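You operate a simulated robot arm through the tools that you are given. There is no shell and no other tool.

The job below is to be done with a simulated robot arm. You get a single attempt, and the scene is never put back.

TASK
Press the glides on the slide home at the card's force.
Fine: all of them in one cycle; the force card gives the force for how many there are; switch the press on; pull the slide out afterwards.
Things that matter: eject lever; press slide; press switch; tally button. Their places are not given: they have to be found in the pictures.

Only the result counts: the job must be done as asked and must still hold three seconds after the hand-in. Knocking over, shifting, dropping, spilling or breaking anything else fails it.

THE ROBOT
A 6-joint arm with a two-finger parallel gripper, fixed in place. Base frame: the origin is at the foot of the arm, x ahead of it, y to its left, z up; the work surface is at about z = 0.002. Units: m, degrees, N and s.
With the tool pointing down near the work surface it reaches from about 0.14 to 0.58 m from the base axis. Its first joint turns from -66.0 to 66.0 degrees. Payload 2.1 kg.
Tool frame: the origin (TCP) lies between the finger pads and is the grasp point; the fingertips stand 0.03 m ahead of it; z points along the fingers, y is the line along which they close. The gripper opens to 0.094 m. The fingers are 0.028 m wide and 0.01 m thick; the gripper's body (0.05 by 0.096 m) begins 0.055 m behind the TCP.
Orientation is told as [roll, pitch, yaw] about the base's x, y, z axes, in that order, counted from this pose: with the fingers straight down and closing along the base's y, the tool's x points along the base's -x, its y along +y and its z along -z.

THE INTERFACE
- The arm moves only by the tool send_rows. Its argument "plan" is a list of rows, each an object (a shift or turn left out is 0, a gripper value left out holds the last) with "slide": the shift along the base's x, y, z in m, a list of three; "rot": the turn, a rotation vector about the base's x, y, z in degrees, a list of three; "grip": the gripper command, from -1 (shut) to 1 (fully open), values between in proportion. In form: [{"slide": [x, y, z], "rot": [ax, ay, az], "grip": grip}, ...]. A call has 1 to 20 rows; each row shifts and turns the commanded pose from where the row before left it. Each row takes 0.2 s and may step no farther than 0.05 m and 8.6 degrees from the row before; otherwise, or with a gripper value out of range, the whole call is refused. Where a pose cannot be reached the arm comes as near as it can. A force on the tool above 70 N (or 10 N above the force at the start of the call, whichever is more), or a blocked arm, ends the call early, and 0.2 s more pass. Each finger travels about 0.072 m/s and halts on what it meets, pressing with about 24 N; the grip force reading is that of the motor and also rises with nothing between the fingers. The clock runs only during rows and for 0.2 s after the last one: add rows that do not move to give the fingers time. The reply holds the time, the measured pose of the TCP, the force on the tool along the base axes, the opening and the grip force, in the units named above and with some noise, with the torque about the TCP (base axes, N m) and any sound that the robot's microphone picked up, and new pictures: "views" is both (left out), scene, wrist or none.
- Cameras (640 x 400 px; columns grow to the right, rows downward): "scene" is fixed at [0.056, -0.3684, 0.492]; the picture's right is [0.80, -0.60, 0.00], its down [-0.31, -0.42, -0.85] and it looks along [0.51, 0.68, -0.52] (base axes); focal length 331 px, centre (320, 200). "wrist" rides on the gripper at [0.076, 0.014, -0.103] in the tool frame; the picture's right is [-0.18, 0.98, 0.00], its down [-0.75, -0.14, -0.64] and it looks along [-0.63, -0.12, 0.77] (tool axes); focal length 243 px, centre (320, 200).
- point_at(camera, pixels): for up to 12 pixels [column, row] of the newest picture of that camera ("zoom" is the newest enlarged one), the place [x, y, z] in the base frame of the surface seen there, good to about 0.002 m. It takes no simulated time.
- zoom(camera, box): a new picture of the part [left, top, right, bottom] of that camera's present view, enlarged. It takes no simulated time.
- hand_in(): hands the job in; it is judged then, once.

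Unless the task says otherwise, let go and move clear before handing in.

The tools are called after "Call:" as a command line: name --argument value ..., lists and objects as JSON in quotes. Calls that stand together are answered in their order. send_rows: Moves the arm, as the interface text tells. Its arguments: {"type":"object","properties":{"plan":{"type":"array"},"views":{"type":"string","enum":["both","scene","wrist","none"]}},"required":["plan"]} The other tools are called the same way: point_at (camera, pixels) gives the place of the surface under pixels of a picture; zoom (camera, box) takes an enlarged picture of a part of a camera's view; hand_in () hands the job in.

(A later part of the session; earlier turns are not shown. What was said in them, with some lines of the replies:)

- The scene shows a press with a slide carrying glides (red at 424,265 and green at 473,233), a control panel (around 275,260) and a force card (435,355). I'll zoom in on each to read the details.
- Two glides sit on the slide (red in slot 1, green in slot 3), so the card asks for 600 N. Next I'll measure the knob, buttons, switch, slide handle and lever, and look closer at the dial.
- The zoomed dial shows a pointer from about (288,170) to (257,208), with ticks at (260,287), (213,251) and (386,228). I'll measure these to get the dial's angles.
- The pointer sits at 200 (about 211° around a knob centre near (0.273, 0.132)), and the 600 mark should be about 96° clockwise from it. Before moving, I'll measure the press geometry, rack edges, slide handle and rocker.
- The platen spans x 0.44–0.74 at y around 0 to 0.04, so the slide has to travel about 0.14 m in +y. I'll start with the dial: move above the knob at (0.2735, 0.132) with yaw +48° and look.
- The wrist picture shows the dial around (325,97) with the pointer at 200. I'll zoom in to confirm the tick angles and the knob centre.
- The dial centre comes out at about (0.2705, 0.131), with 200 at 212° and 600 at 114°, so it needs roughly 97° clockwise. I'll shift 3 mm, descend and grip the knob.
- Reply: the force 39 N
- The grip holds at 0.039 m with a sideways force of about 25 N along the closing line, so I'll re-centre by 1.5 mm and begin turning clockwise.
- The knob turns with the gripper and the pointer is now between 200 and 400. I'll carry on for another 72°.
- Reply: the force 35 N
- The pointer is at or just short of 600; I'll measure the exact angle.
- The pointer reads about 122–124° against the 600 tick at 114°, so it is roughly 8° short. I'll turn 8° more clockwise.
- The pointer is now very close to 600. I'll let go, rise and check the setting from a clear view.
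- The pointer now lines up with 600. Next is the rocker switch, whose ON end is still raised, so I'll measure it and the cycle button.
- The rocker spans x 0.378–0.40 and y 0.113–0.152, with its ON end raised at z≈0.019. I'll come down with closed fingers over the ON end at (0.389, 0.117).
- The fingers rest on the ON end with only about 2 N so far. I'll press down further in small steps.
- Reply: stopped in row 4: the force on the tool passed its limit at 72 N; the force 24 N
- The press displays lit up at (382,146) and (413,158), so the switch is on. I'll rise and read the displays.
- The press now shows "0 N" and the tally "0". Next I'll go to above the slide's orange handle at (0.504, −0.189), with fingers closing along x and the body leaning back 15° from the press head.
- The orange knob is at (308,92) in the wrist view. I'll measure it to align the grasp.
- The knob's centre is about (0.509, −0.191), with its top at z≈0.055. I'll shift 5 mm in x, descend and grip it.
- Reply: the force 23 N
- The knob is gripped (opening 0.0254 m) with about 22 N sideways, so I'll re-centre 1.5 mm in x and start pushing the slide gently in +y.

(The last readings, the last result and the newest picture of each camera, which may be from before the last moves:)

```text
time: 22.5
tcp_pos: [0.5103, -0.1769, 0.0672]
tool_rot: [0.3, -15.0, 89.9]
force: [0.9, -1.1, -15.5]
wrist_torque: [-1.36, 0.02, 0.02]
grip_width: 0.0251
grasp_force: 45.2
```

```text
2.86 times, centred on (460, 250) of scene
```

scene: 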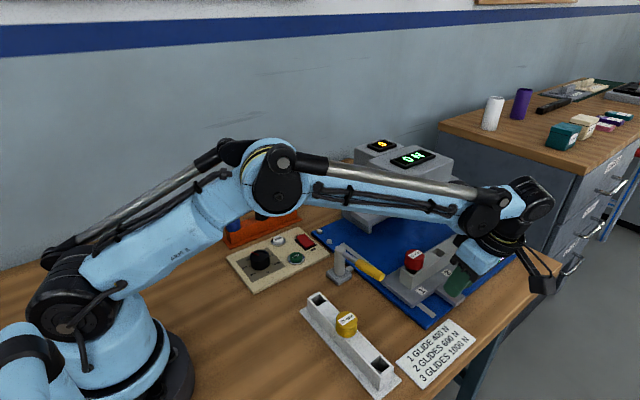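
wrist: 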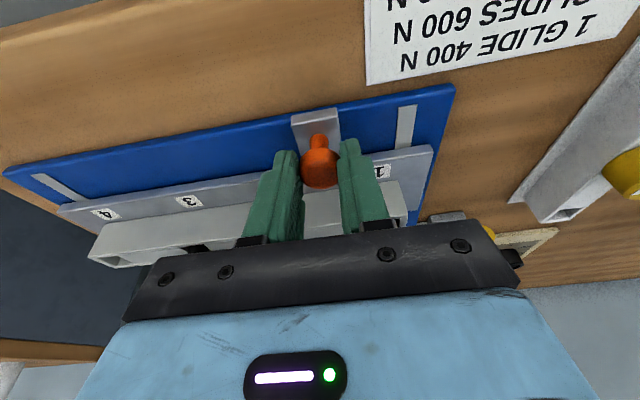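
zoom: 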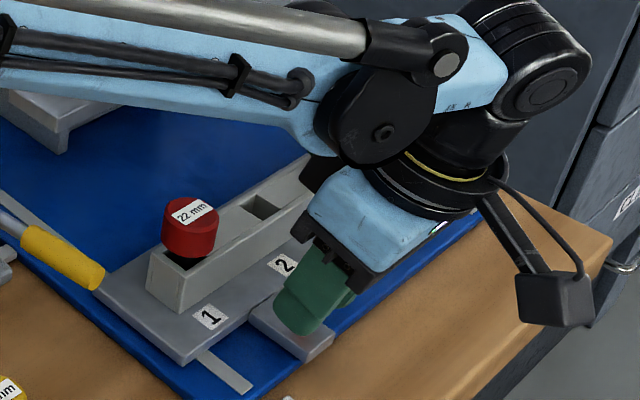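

The slide moves freely with almost no resistance in y. I'll continue pushing.

Call:
send_rows --plan '[{"slide": [0, 0.005, 0.0]}, {"slide": [0, 0.008, 0]}, {"slide": [0, 0.008, 0]}, {"slide": [0, 0.008, 0]}, {"slide": [0, 0.008, 0]}, {"slide": [0, 0.008, 0]}, {"slide": [0, 0.008, 0]}, {"slide": [0, 0.005, 0]}, {}]'

Call:
zoom --camera "scene" --box '[340, 140, 560, 320]'

```text
time: 24.5
tcp_pos: [0.511, -0.1182, 0.0676]
tool_rot: [0.2, -15.0, 89.9]
force: [-5.1, 1.0, -24.3]
wrist_torque: [0.02, 0.15, 0.05]
grip_width: 0.0251
grasp_force: 44.7
```

scene: 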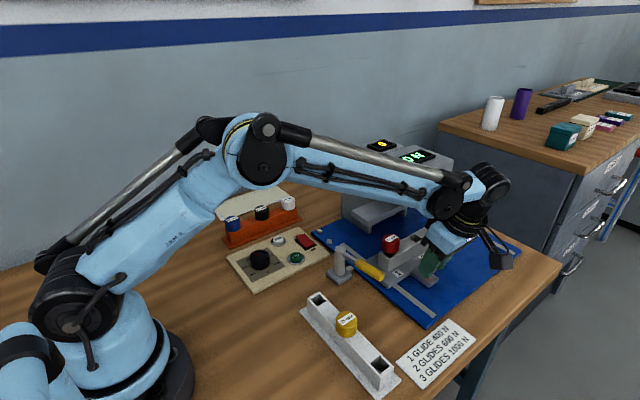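
wrist: 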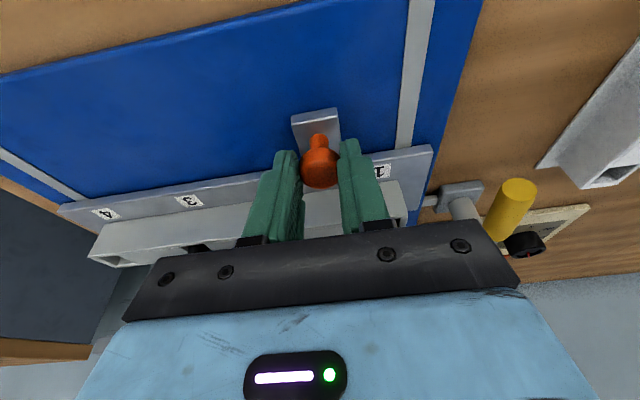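

```text
2.22 times, centred on (450, 230) of scene
```

zoom: 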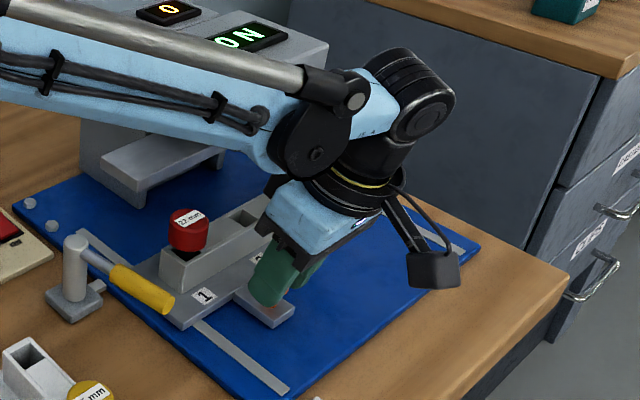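

Still free running, with 77 mm of travel and the glides upright. I'll keep going another 45 mm and check the clearance to the press head.

Call:
send_rows --plan '[{"slide": [0, 0.005, -0.001]}, {"slide": [0, 0.008, 0]}, {"slide": [0, 0.008, 0]}, {"slide": [0, 0.008, 0]}, {"slide": [0, 0.008, 0]}, {"slide": [0, 0.008, 0]}, {}]'

Call:
zoom --camera "scene" --box '[320, 120, 540, 300]'

```text
time: 26.1
tcp_pos: [0.5103, -0.072, 0.0665]
tool_rot: [0.2, -15.2, 90.0]
force: [-13.6, -0.3, 27.9]
wrist_torque: [-0.16, 0.33, 0.08]
grip_width: 0.025
grasp_force: 44.4
```

scene: 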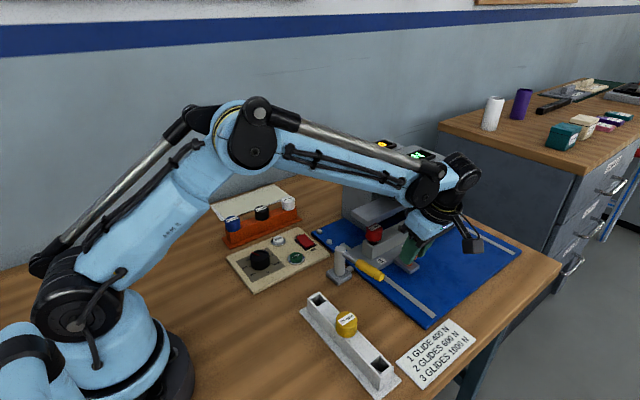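
wrist: 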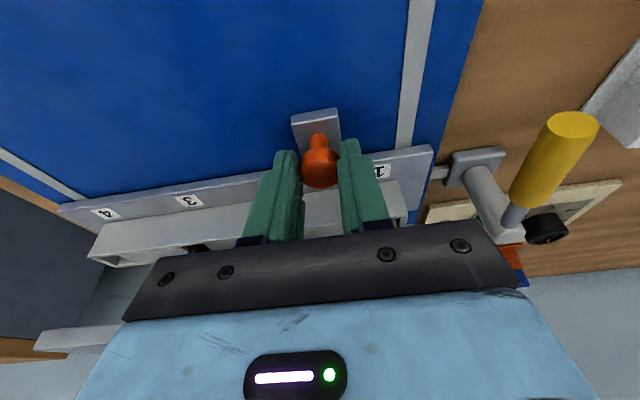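

```text
2.22 times, centred on (430, 210) of scene
```

zoom: 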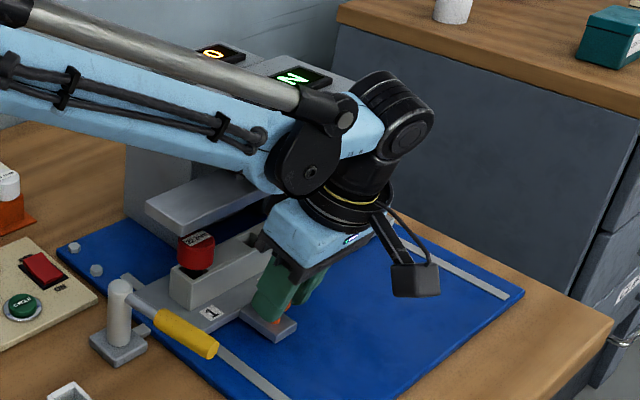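

Travel is 0.1235 m and the red glide is entering under the platen. I'll continue in 4 mm steps towards the end stop.

Call:
send_rows --plan '[{"slide": [0, 0.004, 0.001]}, {"slide": [0, 0.004, 0]}, {"slide": [0, 0.004, 0]}, {}]' --views "none"

```text
time: 27.1
tcp_pos: [0.511, -0.0614, 0.0676]
tool_rot: [0.1, -15.0, 90.1]
force: [-8.6, 2.8, 4.8]
wrist_torque: [0.92, 0.23, -0.03]
grip_width: 0.0251
grasp_force: 44.7
```

No resistance yet at 0.134 m of travel, so I'll continue in 3 mm steps.

Call:
send_rows --plan '[{"slide": [0, 0.003, 0]}, {"slide": [0, 0.003, 0]}, {}]'

Call:
zoom --camera "scene" --box '[320, 140, 500, 290]'

```text
time: 27.9
tcp_pos: [0.5105, -0.0567, 0.0682]
tool_rot: [0.2, -14.9, 90.0]
force: [-5.6, -6.9, -1.4]
wrist_torque: [0.73, 0.08, 0.1]
grip_width: 0.0252
grasp_force: 45.1
```

scene: 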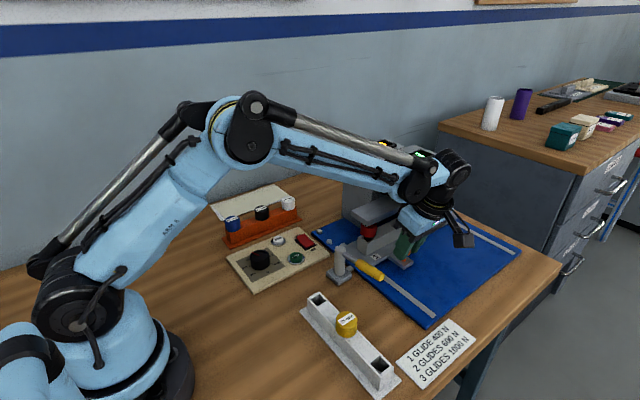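
wrist: 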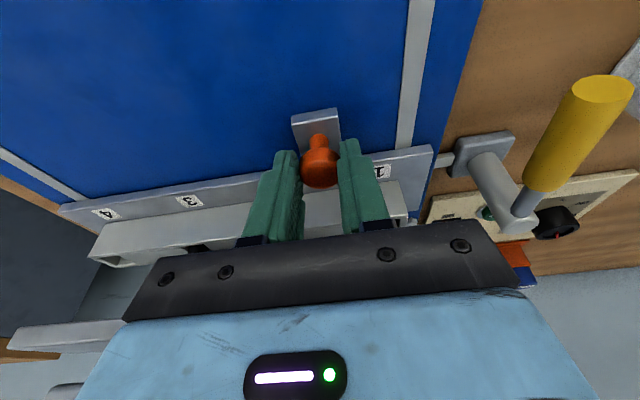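

```text
2.67 times, centred on (410, 215) of scene
```

zoom: 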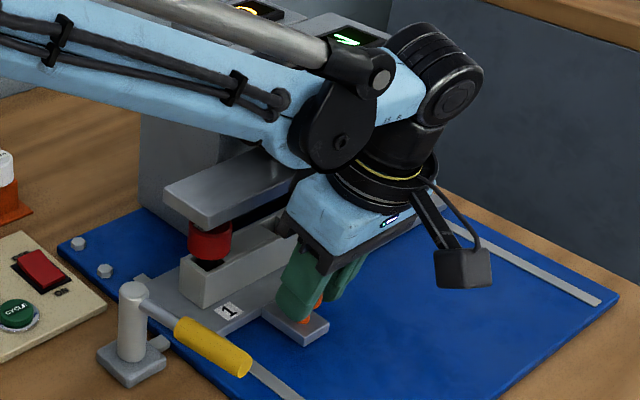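

Travel is 0.139 m and a small −7 N resistance has appeared. I'll nudge further in small steps to see whether this is the end stop.

Call:
send_rows --plan '[{"slide": [0, 0.002, 0]}, {"slide": [0, 0.002, 0]}, {}]' --views "none"

```text
time: 28.7
tcp_pos: [0.5107, -0.0563, 0.0681]
tool_rot: [0.1, -14.5, 89.7]
force: [-2.8, -32.1, 9.0]
wrist_torque: [-0.42, 0.13, -0.03]
grip_width: 0.0253
grasp_force: 44.8
```

The slide is against its end stop at about 0.139 m of travel (−32 N). I'll release the knob and retreat up and back, then look.

Call:
send_rows --plan '[{"slide": [0, -0.002, 0]}, {"grip": 0.3}, {}, {}, {"slide": [0, -0.008, 0.03]}, {"slide": [0, -0.01, 0.04]}, {"slide": [0, -0.01, 0.04]}, {"slide": [0, -0.01, 0.04]}, {}]'

Call:
zoom --camera "scene" --box '[320, 140, 500, 290]'

```text
time: 30.7
tcp_pos: [0.5102, -0.091, 0.2186]
tool_rot: [0.0, -15.1, 90.0]
force: [-0.1, -0.8, -0.7]
wrist_torque: [-0.02, 0.01, 0.01]
grip_width: 0.0609
grasp_force: 0.0
```

scene: 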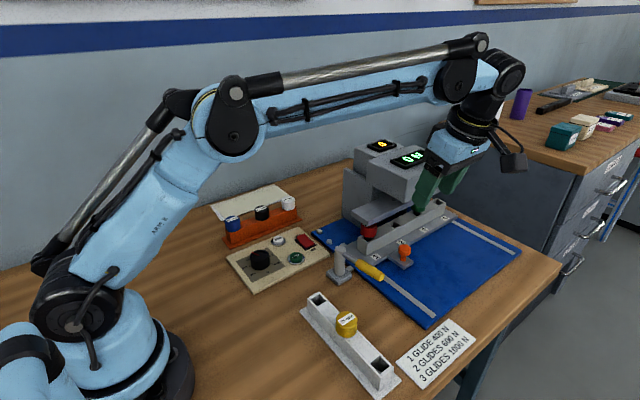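
wrist: 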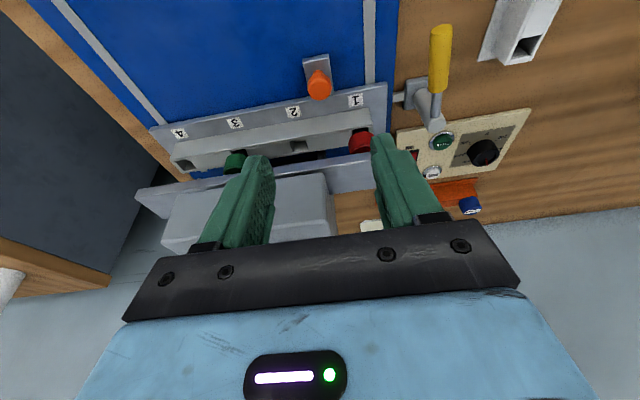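

```text
2.67 times, centred on (410, 215) of scene
```

zoom: 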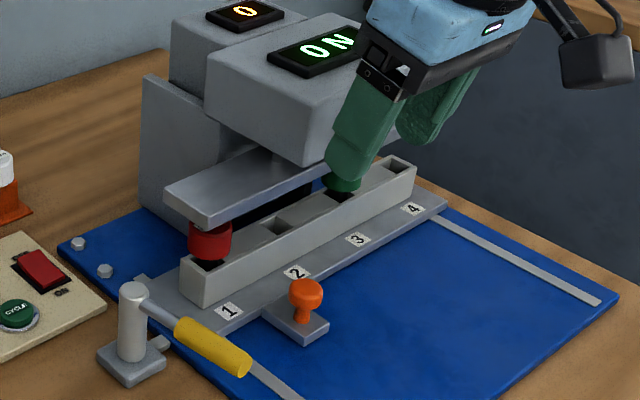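

The slide is fully in with both glides under the platen. Next I'll move over the CYCLE button at (0.339, 0.0945) with fingers closed and upright.

Call:
send_rows --plan '[{"slide": [-0.043, 0, 0], "grip": -1}, {"slide": [-0.043, 0, 0]}, {"slide": [-0.043, 0, 0], "rot": [-7.5, 0, 0]}, {"slide": [-0.042, 0.02, 0], "rot": [-7.5, 0, 0]}, {"slide": [0, 0.042, 0]}, {"slide": [0, 0.042, 0]}, {"slide": [0, 0.042, 0]}, {"slide": [0, 0.0395, -0.02]}, {"slide": [0, 0, -0.045]}, {"slide": [0, 0, -0.03]}, {}]'

Call:
point_at --camera "scene" --pixels '[[296, 257], [293, 258], [299, 256]]'

Call:
zoom --camera "scene" --box '[250, 200, 350, 280]'

```text
time: 33.1
tcp_pos: [0.338, 0.0947, 0.1228]
tool_rot: [0.1, -0.2, 90.0]
force: [0.0, 0.6, -0.1]
wrist_torque: [-0.01, 0.0, -0.04]
grip_width: 0.0002
grasp_force: 23.9
```

scene: 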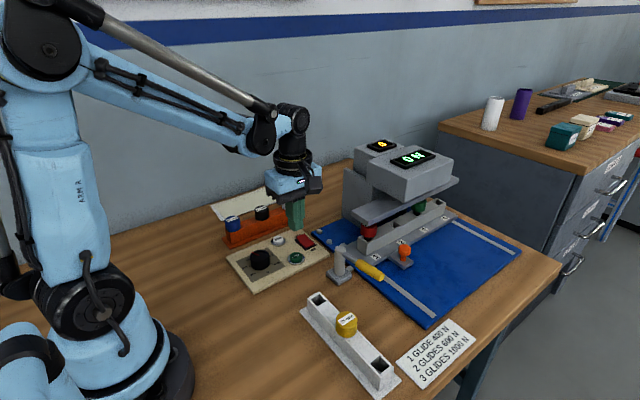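
wrist: 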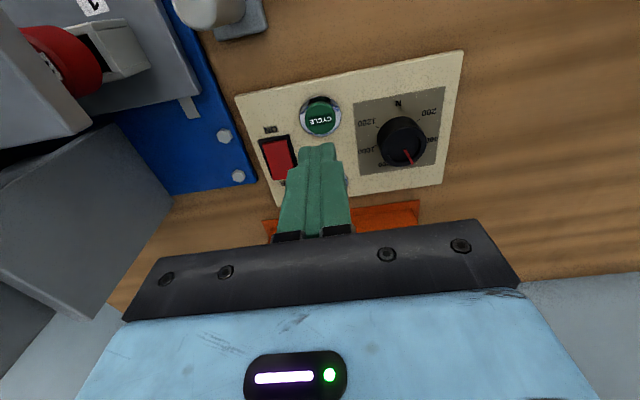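

```text
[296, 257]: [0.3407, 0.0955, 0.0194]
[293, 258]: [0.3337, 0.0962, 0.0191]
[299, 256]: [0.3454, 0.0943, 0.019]
```

```text
5.00 times, centred on (300, 240) of scene
```

zoom: 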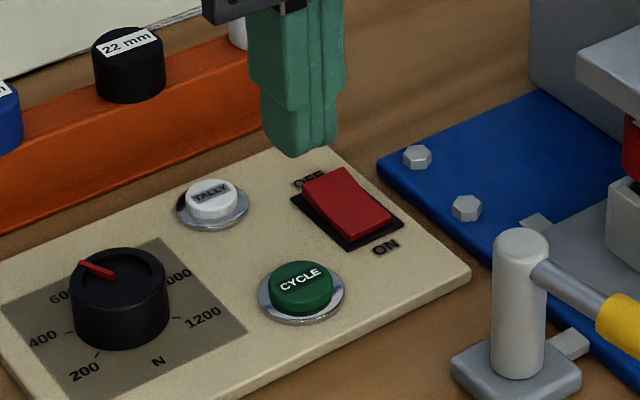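

The button's centre is (0.3397, 0.0953) with its top at z 0.019. I'll descend to just above it, then press in small steps.

Call:
send_rows --plan '[{"slide": [0.0017, 0.0006, -0.04]}, {"slide": [0, 0, -0.03]}, {}, {"slide": [0, 0, -0.002]}, {"slide": [0, 0, -0.002]}, {"slide": [0, 0, -0.002]}, {}]'

Call:
zoom --camera "scene" --box '[330, 130, 470, 230]'

```text
time: 34.7
tcp_pos: [0.3411, 0.0946, 0.0473]
tool_rot: [0.1, -0.1, 90.0]
force: [0.1, 0.2, -0.1]
wrist_torque: [-0.01, 0.0, -0.02]
grip_width: 0.0001
grasp_force: 23.7
```

scene: 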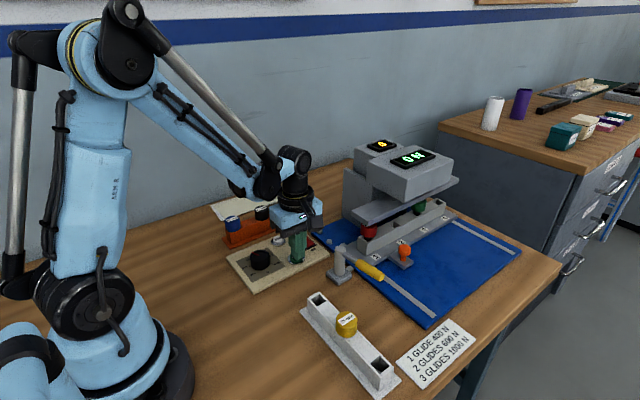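
wrist: 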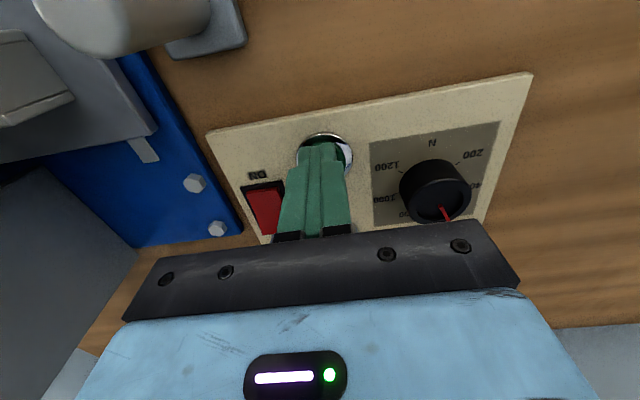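

```text
4.00 times, centred on (400, 180) of scene
```

zoom: 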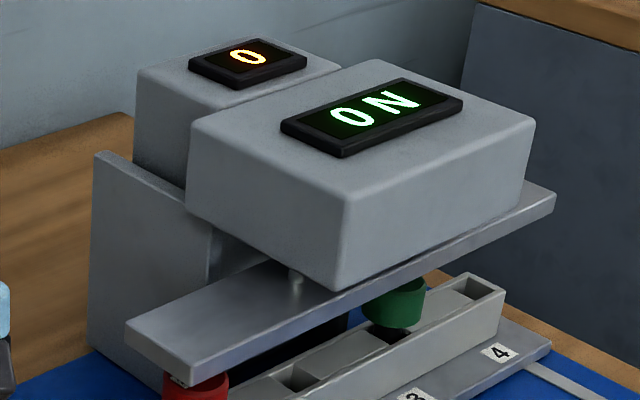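

There's no contact force yet with the tips at about z=0.017, so I'll press deeper in small steps.

Call:
send_rows --plan '[{"slide": [0, 0, -0.0015]}, {"slide": [0, 0, -0.0015]}, {}]'

Call:
zoom --camera "scene" --box '[330, 130, 470, 230]'

```text
time: 35.5
tcp_pos: [0.3395, 0.0948, 0.0437]
tool_rot: [0.1, -0.1, 90.0]
force: [1.1, -0.4, 3.3]
wrist_torque: [-0.05, -0.01, 0.0]
grip_width: 0.0001
grasp_force: 24.3
heard: click
```

scene: 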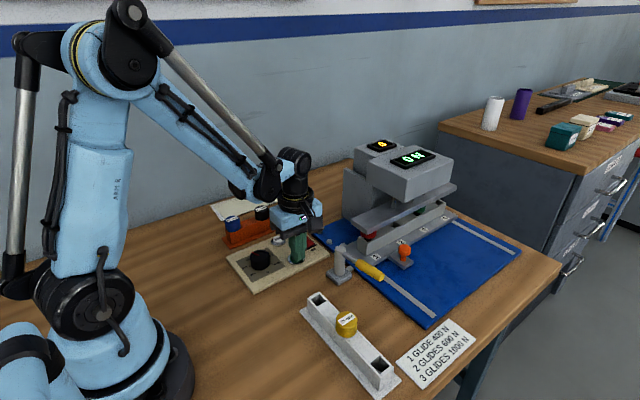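
wrist: 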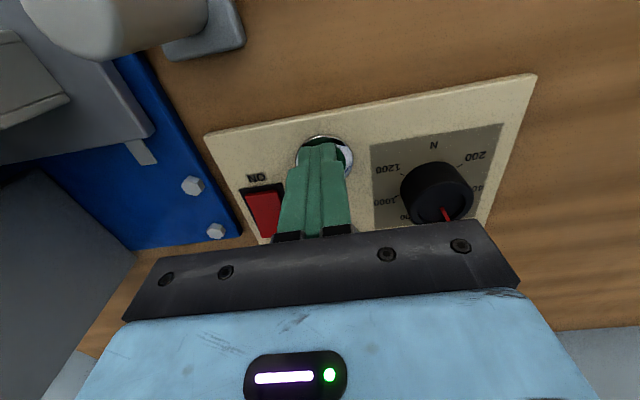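

```text
4.00 times, centred on (400, 180) of scene
```

zoom: 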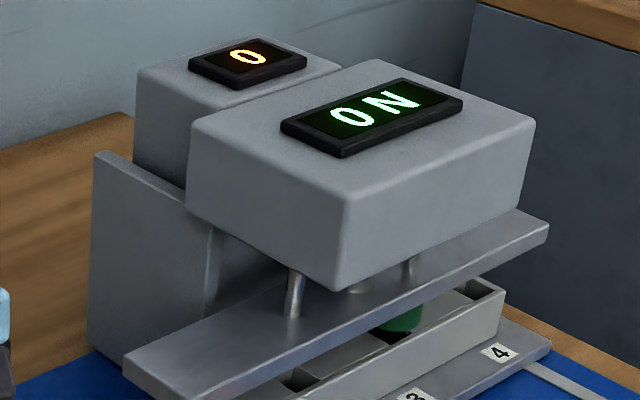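

A click was heard and the platen is moving down. I'll lift straight off the button and wait for the cycle to finish.

Call:
send_rows --plan '[{"slide": [0, 0, 0.03]}, {"slide": [0, 0, 0.04]}, {"slide": [0, 0, 0.04]}, {}]'

Call:
zoom --camera "scene" --box '[330, 130, 470, 230]'

Call:
send_rows --plan '[{}, {}, {}, {}, {}, {}, {}, {}, {}, {}]'

Call:
zoom --camera "scene" --box '[330, 130, 470, 230]'

```text
time: 36.5
tcp_pos: [0.341, 0.0937, 0.1542]
tool_rot: [0.2, -0.1, 89.9]
force: [-0.2, 0.2, 0.0]
wrist_torque: [-0.03, 0.05, 0.02]
grip_width: 0.0
grasp_force: 24.2
```

scene: 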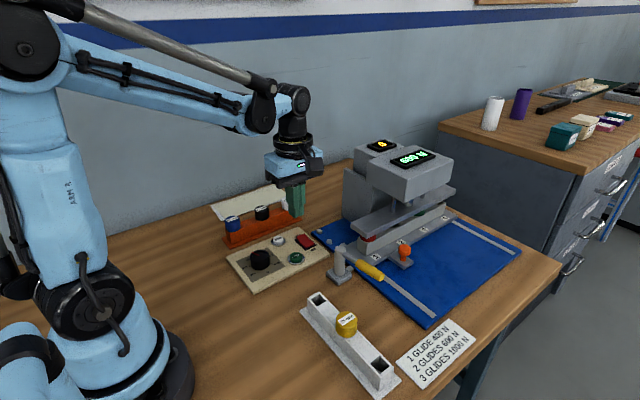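
wrist: 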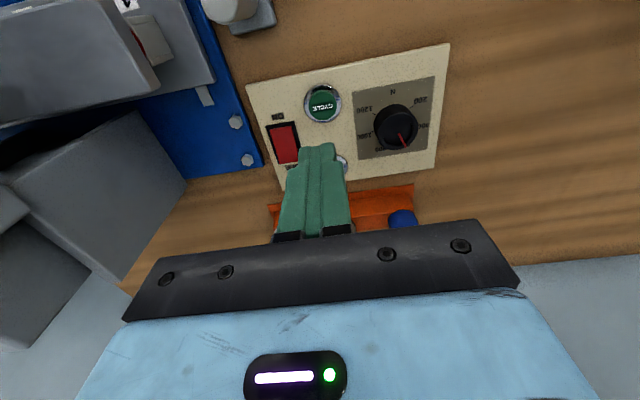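

```text
4.00 times, centred on (400, 180) of scene
```

zoom: 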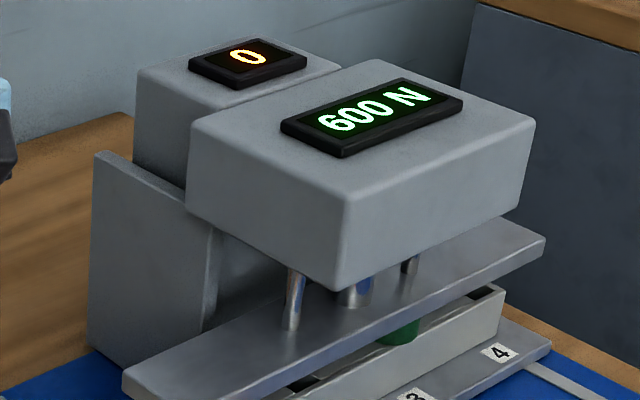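

```text
time: 38.7
tcp_pos: [0.341, 0.0945, 0.1539]
tool_rot: [0.1, -0.1, 90.1]
force: [-0.6, 0.4, -0.4]
wrist_torque: [-0.03, 0.02, 0.04]
grip_width: 0.0001
grasp_force: 24.0
```

scene: 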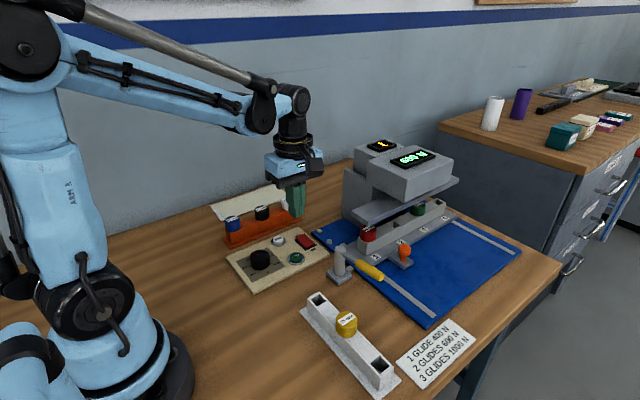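
wrist: 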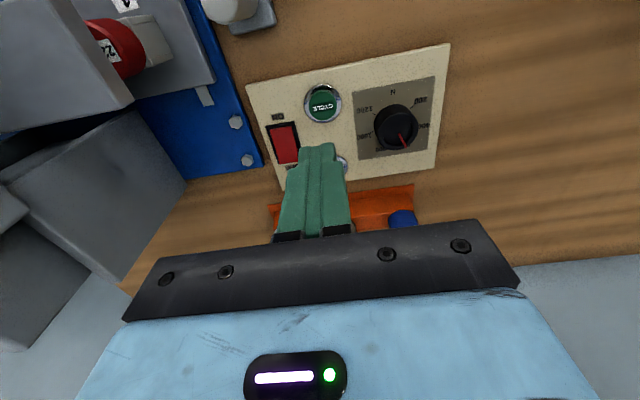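

```text
4.00 times, centred on (400, 180) of scene
```

zoom: 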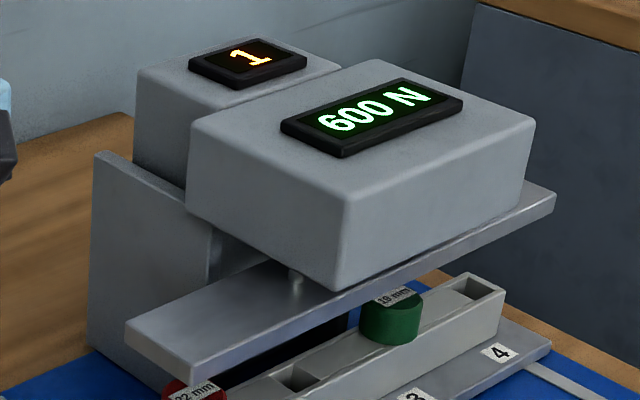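

The cycle finished: the display shows 600 N, the tally reads 1, the glides sit lower and the platen is back up. I'll return to the slide handle along the same path to pull the slide out.

Call:
send_rows --plan '[{"slide": [0, -0.02, 0.035], "grip": 0.3}, {"slide": [0, -0.036, 0.029]}, {"slide": [0, -0.043, 0]}, {"slide": [0, -0.043, 0]}, {"slide": [0, -0.043, 0], "rot": [7.5, 0, 0]}, {"slide": [0.043, 0, 0], "rot": [7.5, 0, 0]}, {"slide": [0.043, 0, 0]}, {"slide": [0.043, 0, 0]}, {"slide": [0.0407, 0, 0]}, {}, {}]'

Call:
point_at --camera "wrist" --pixels '[[319, 78], [310, 88], [328, 85], [319, 96]]'

```text
time: 41.1
tcp_pos: [0.509, -0.0891, 0.2169]
tool_rot: [0.1, -15.1, 90.0]
force: [-0.5, 1.3, -0.5]
wrist_torque: [0.0, 0.01, -0.06]
grip_width: 0.0611
grasp_force: 0.0
```

scene: 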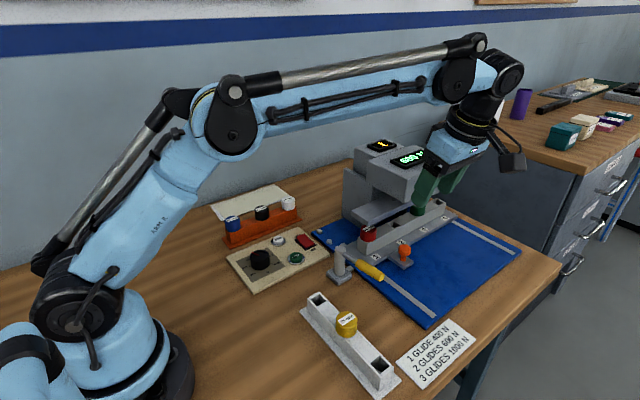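
wrist: 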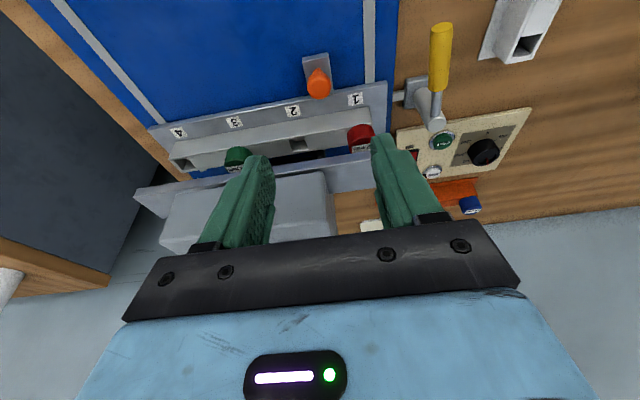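

```text
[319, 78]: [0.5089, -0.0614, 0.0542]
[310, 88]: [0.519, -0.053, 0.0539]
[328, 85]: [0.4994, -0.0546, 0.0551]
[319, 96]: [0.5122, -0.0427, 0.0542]
```

The knob is at about (0.511, −0.052), as expected. I'll retrace my exit path down to it and grip.

Call:
send_rows --plan '[{"slide": [0.001, 0.009, -0.04]}, {"slide": [0, 0.009, -0.04]}, {"slide": [0, 0.009, -0.04]}, {"slide": [0, 0.006, -0.03]}, {}, {"grip": -0.2}, {"grip": -1}, {}, {}, {}]'

```text
time: 43.3
tcp_pos: [0.5092, -0.0574, 0.0671]
tool_rot: [0.1, -15.1, 90.0]
force: [-4.2, 2.3, -11.8]
wrist_torque: [0.14, 0.11, 0.05]
grip_width: 0.0251
grasp_force: 44.5
```

scene: 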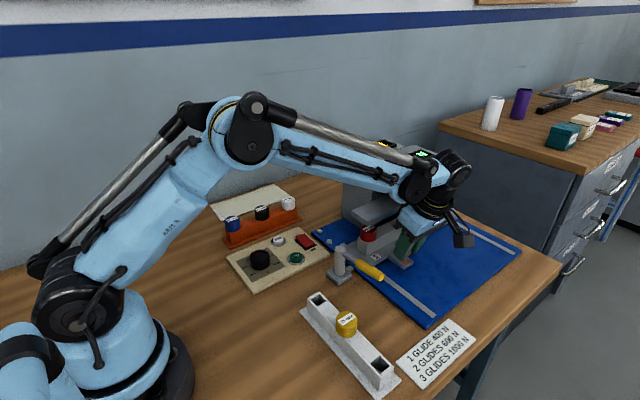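
wrist: 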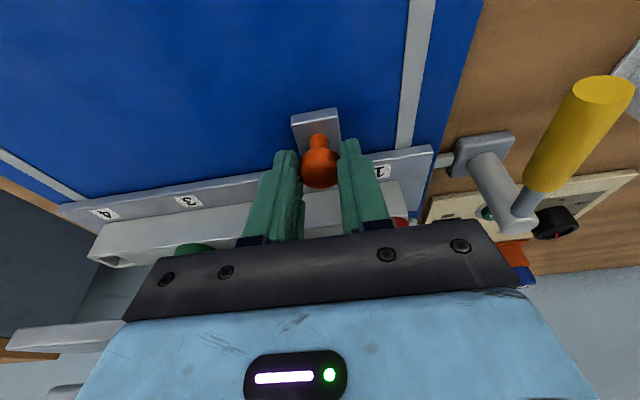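

The knob is gripped again. I'll pull the slide out smoothly, starting with about 75 mm.

Call:
send_rows --plan '[{"slide": [0, -0.003, 0.0005]}, {"slide": [0, -0.006, 0]}, {"slide": [0, -0.008, 0]}, {"slide": [0, -0.008, 0]}, {"slide": [0, -0.008, 0]}, {"slide": [0, -0.008, 0]}, {"slide": [0, -0.008, 0]}, {"slide": [0, -0.008, 0]}, {"slide": [0, -0.008, 0]}, {"slide": [0, -0.008, 0]}, {"slide": [0, -0.004, 0]}, {}]'

```text
time: 45.9
tcp_pos: [0.511, -0.1338, 0.0662]
tool_rot: [0.5, -15.0, 90.0]
force: [-26.6, -0.1, -32.6]
wrist_torque: [-0.09, 0.55, 0.24]
grip_width: 0.0255
grasp_force: 45.1
```

scene: 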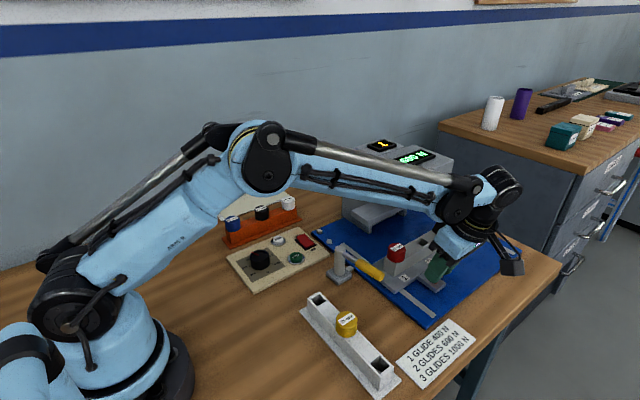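
wrist: 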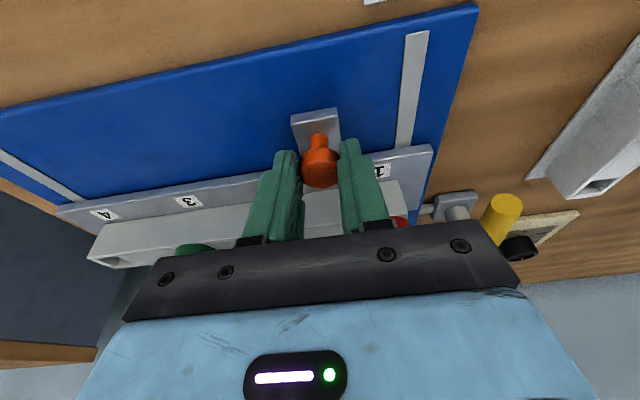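

The slide comes out smoothly. I'll relieve the sideways and vertical force and pull the remaining 60 mm, slowing near the end.

Call:
send_rows --plan '[{"slide": [-0.0012, -0.004, -0.001]}, {"slide": [0, -0.008, 0]}, {"slide": [0, -0.008, 0]}, {"slide": [0, -0.008, 0]}, {"slide": [0, -0.008, 0]}, {"slide": [0, -0.008, 0]}, {"slide": [0, -0.006, 0]}, {"slide": [0, -0.004, 0]}, {"slide": [0, -0.004, 0]}, {}]'

```text
time: 48.1
tcp_pos: [0.5094, -0.1928, 0.067]
tool_rot: [0.0, -15.1, 90.0]
force: [-12.3, -3.0, -2.8]
wrist_torque: [0.46, 0.31, 0.12]
grip_width: 0.0251
grasp_force: 45.3
```

scene: 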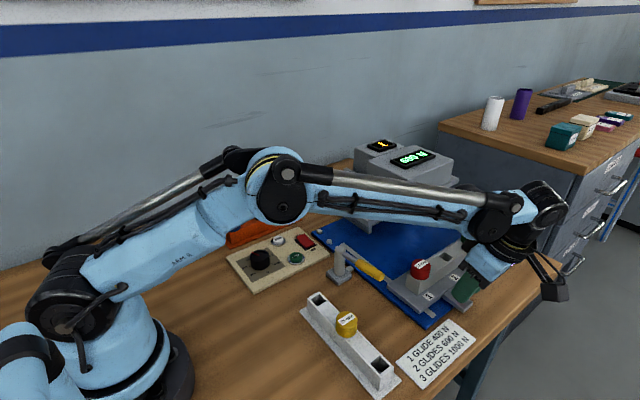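
wrist: 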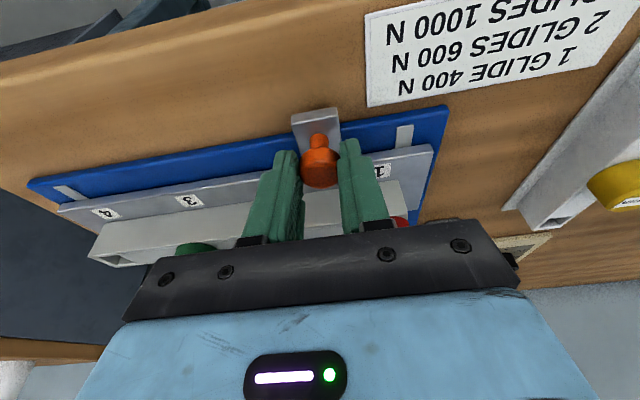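

The slide is nearly back at its starting place. I'll pull the last few millimetres and feel for a stop.

Call:
send_rows --plan '[{"slide": [0, -0.002, 0]}, {"slide": [0, -0.0015, 0]}, {}]' --views "none"

```text
time: 48.9
tcp_pos: [0.5101, -0.1949, 0.0674]
tool_rot: [0.2, -15.1, 89.9]
force: [-14.9, -0.8, 3.3]
wrist_torque: [-0.01, 0.41, 0.08]
grip_width: 0.0254
grasp_force: 45.1
```

Travel back is 0.1375 m against 0.139 m in. I'll pull 2 mm more.

Call:
send_rows --plan '[{"slide": [0, -0.0015, 0]}, {"slide": [0, -0.001, 0]}, {}]' --views "none"

```text
time: 49.7
tcp_pos: [0.5103, -0.1961, 0.0673]
tool_rot: [0.1, -15.2, 90.2]
force: [-14.6, 15.9, 3.9]
wrist_torque: [-0.62, 0.38, 0.17]
grip_width: 0.0251
grasp_force: 44.6
```

The outer stop is reached (+16 N). I'll relax the command, release the knob, rise straight up and look.

Call:
send_rows --plan '[{"slide": [-0.001, 0.001, 0]}, {"grip": 0.3}, {}, {}, {"slide": [0, -0.003, 0.03]}, {"slide": [0, -0.005, 0.04]}, {"slide": [0, 0, 0.045]}, {"slide": [0, 0, 0.045]}, {"slide": [-0.04, 0, 0.02], "rot": [-7.5, 0, 0]}, {"slide": [-0.045, 0, 0.02], "rot": [-7.5, 0, 0]}, {"slide": [-0.045, 0, 0.02]}, {"slide": [-0.045, 0, 0]}, {}]'

Call:
zoom --camera "scene" --box '[380, 210, 540, 310]'

Call:
zoom --camera "scene" --box '[205, 180, 365, 300]'

Call:
zoom --camera "scene" --box '[330, 130, 470, 230]'

```text
time: 52.5
tcp_pos: [0.3211, -0.1998, 0.2817]
tool_rot: [0.1, 0.0, 90.1]
force: [0.6, 0.0, 0.4]
wrist_torque: [-0.01, 0.0, 0.02]
grip_width: 0.0611
grasp_force: 0.1
out of reach, approached as far as the arm can: row 8
```

scene: 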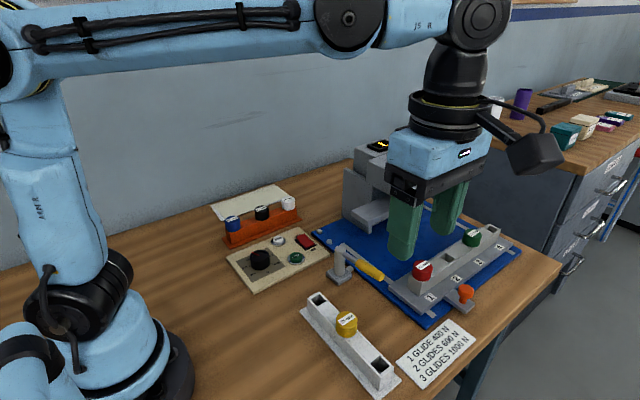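
wrist: 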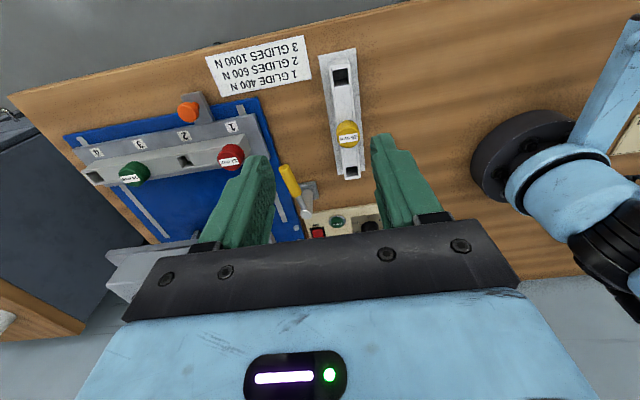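

```text
4.00 times, centred on (460, 260) of scene
```

zoom: 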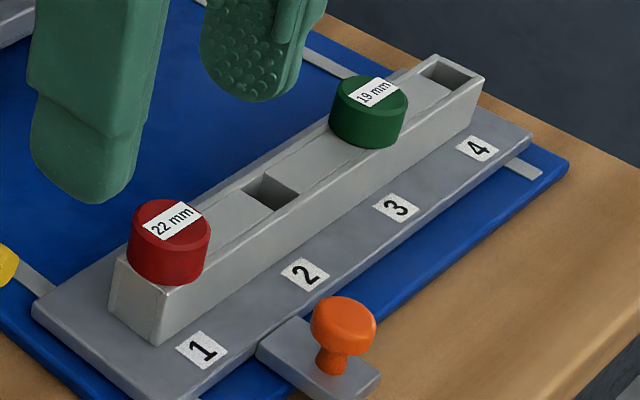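

```text
3.33 times, centred on (285, 240) of scene
```

zoom: 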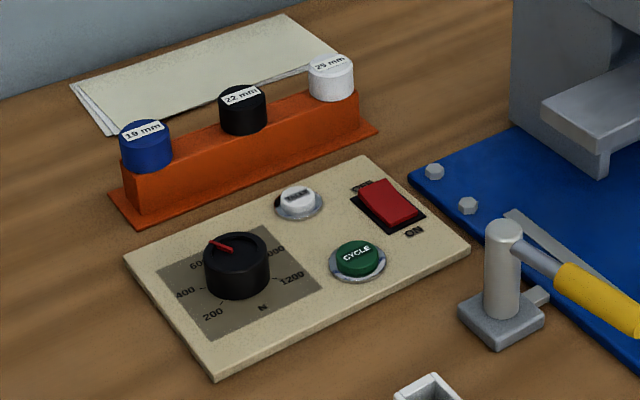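

```text
4.00 times, centred on (400, 180) of scene
```

zoom: 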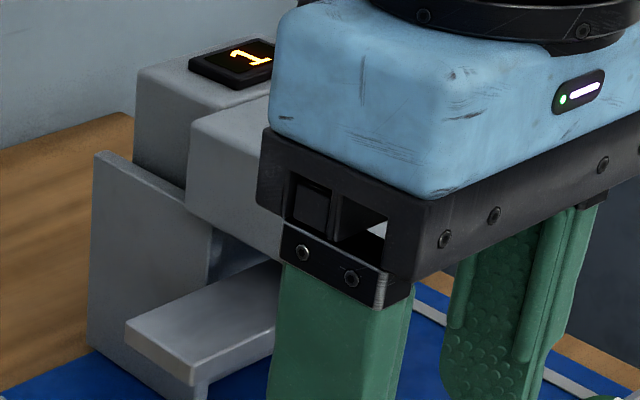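

Both glides are seated on the slide's ridge (red at 421,272, green at 472,238). The slide is back at its original position, the switch is on, the dial is at 600 and the tally reads 1. The arm is clear, so I'm handing in.

Call:
hand_in

```text
The job is handed in.
```

The job is handed in. Both glides on the slide, red in slot 1 and green in slot 3, were pressed home together in one cycle at 600 N, the card's force for two.

- **Press:** I set the dial to 600 and switched the press on. After the single cycle the display read 600 N and the tally read 1.
- **Slide:** It went in to its end stop and came back out to its outer stop, where it started.
- **Left alone:** I did not touch the eject lever or the tally button. I saw nothing knocked over or shifted in the last pictures.

The press is still on and the dial is still at 600. The arm is clear of everything with the gripper empty.
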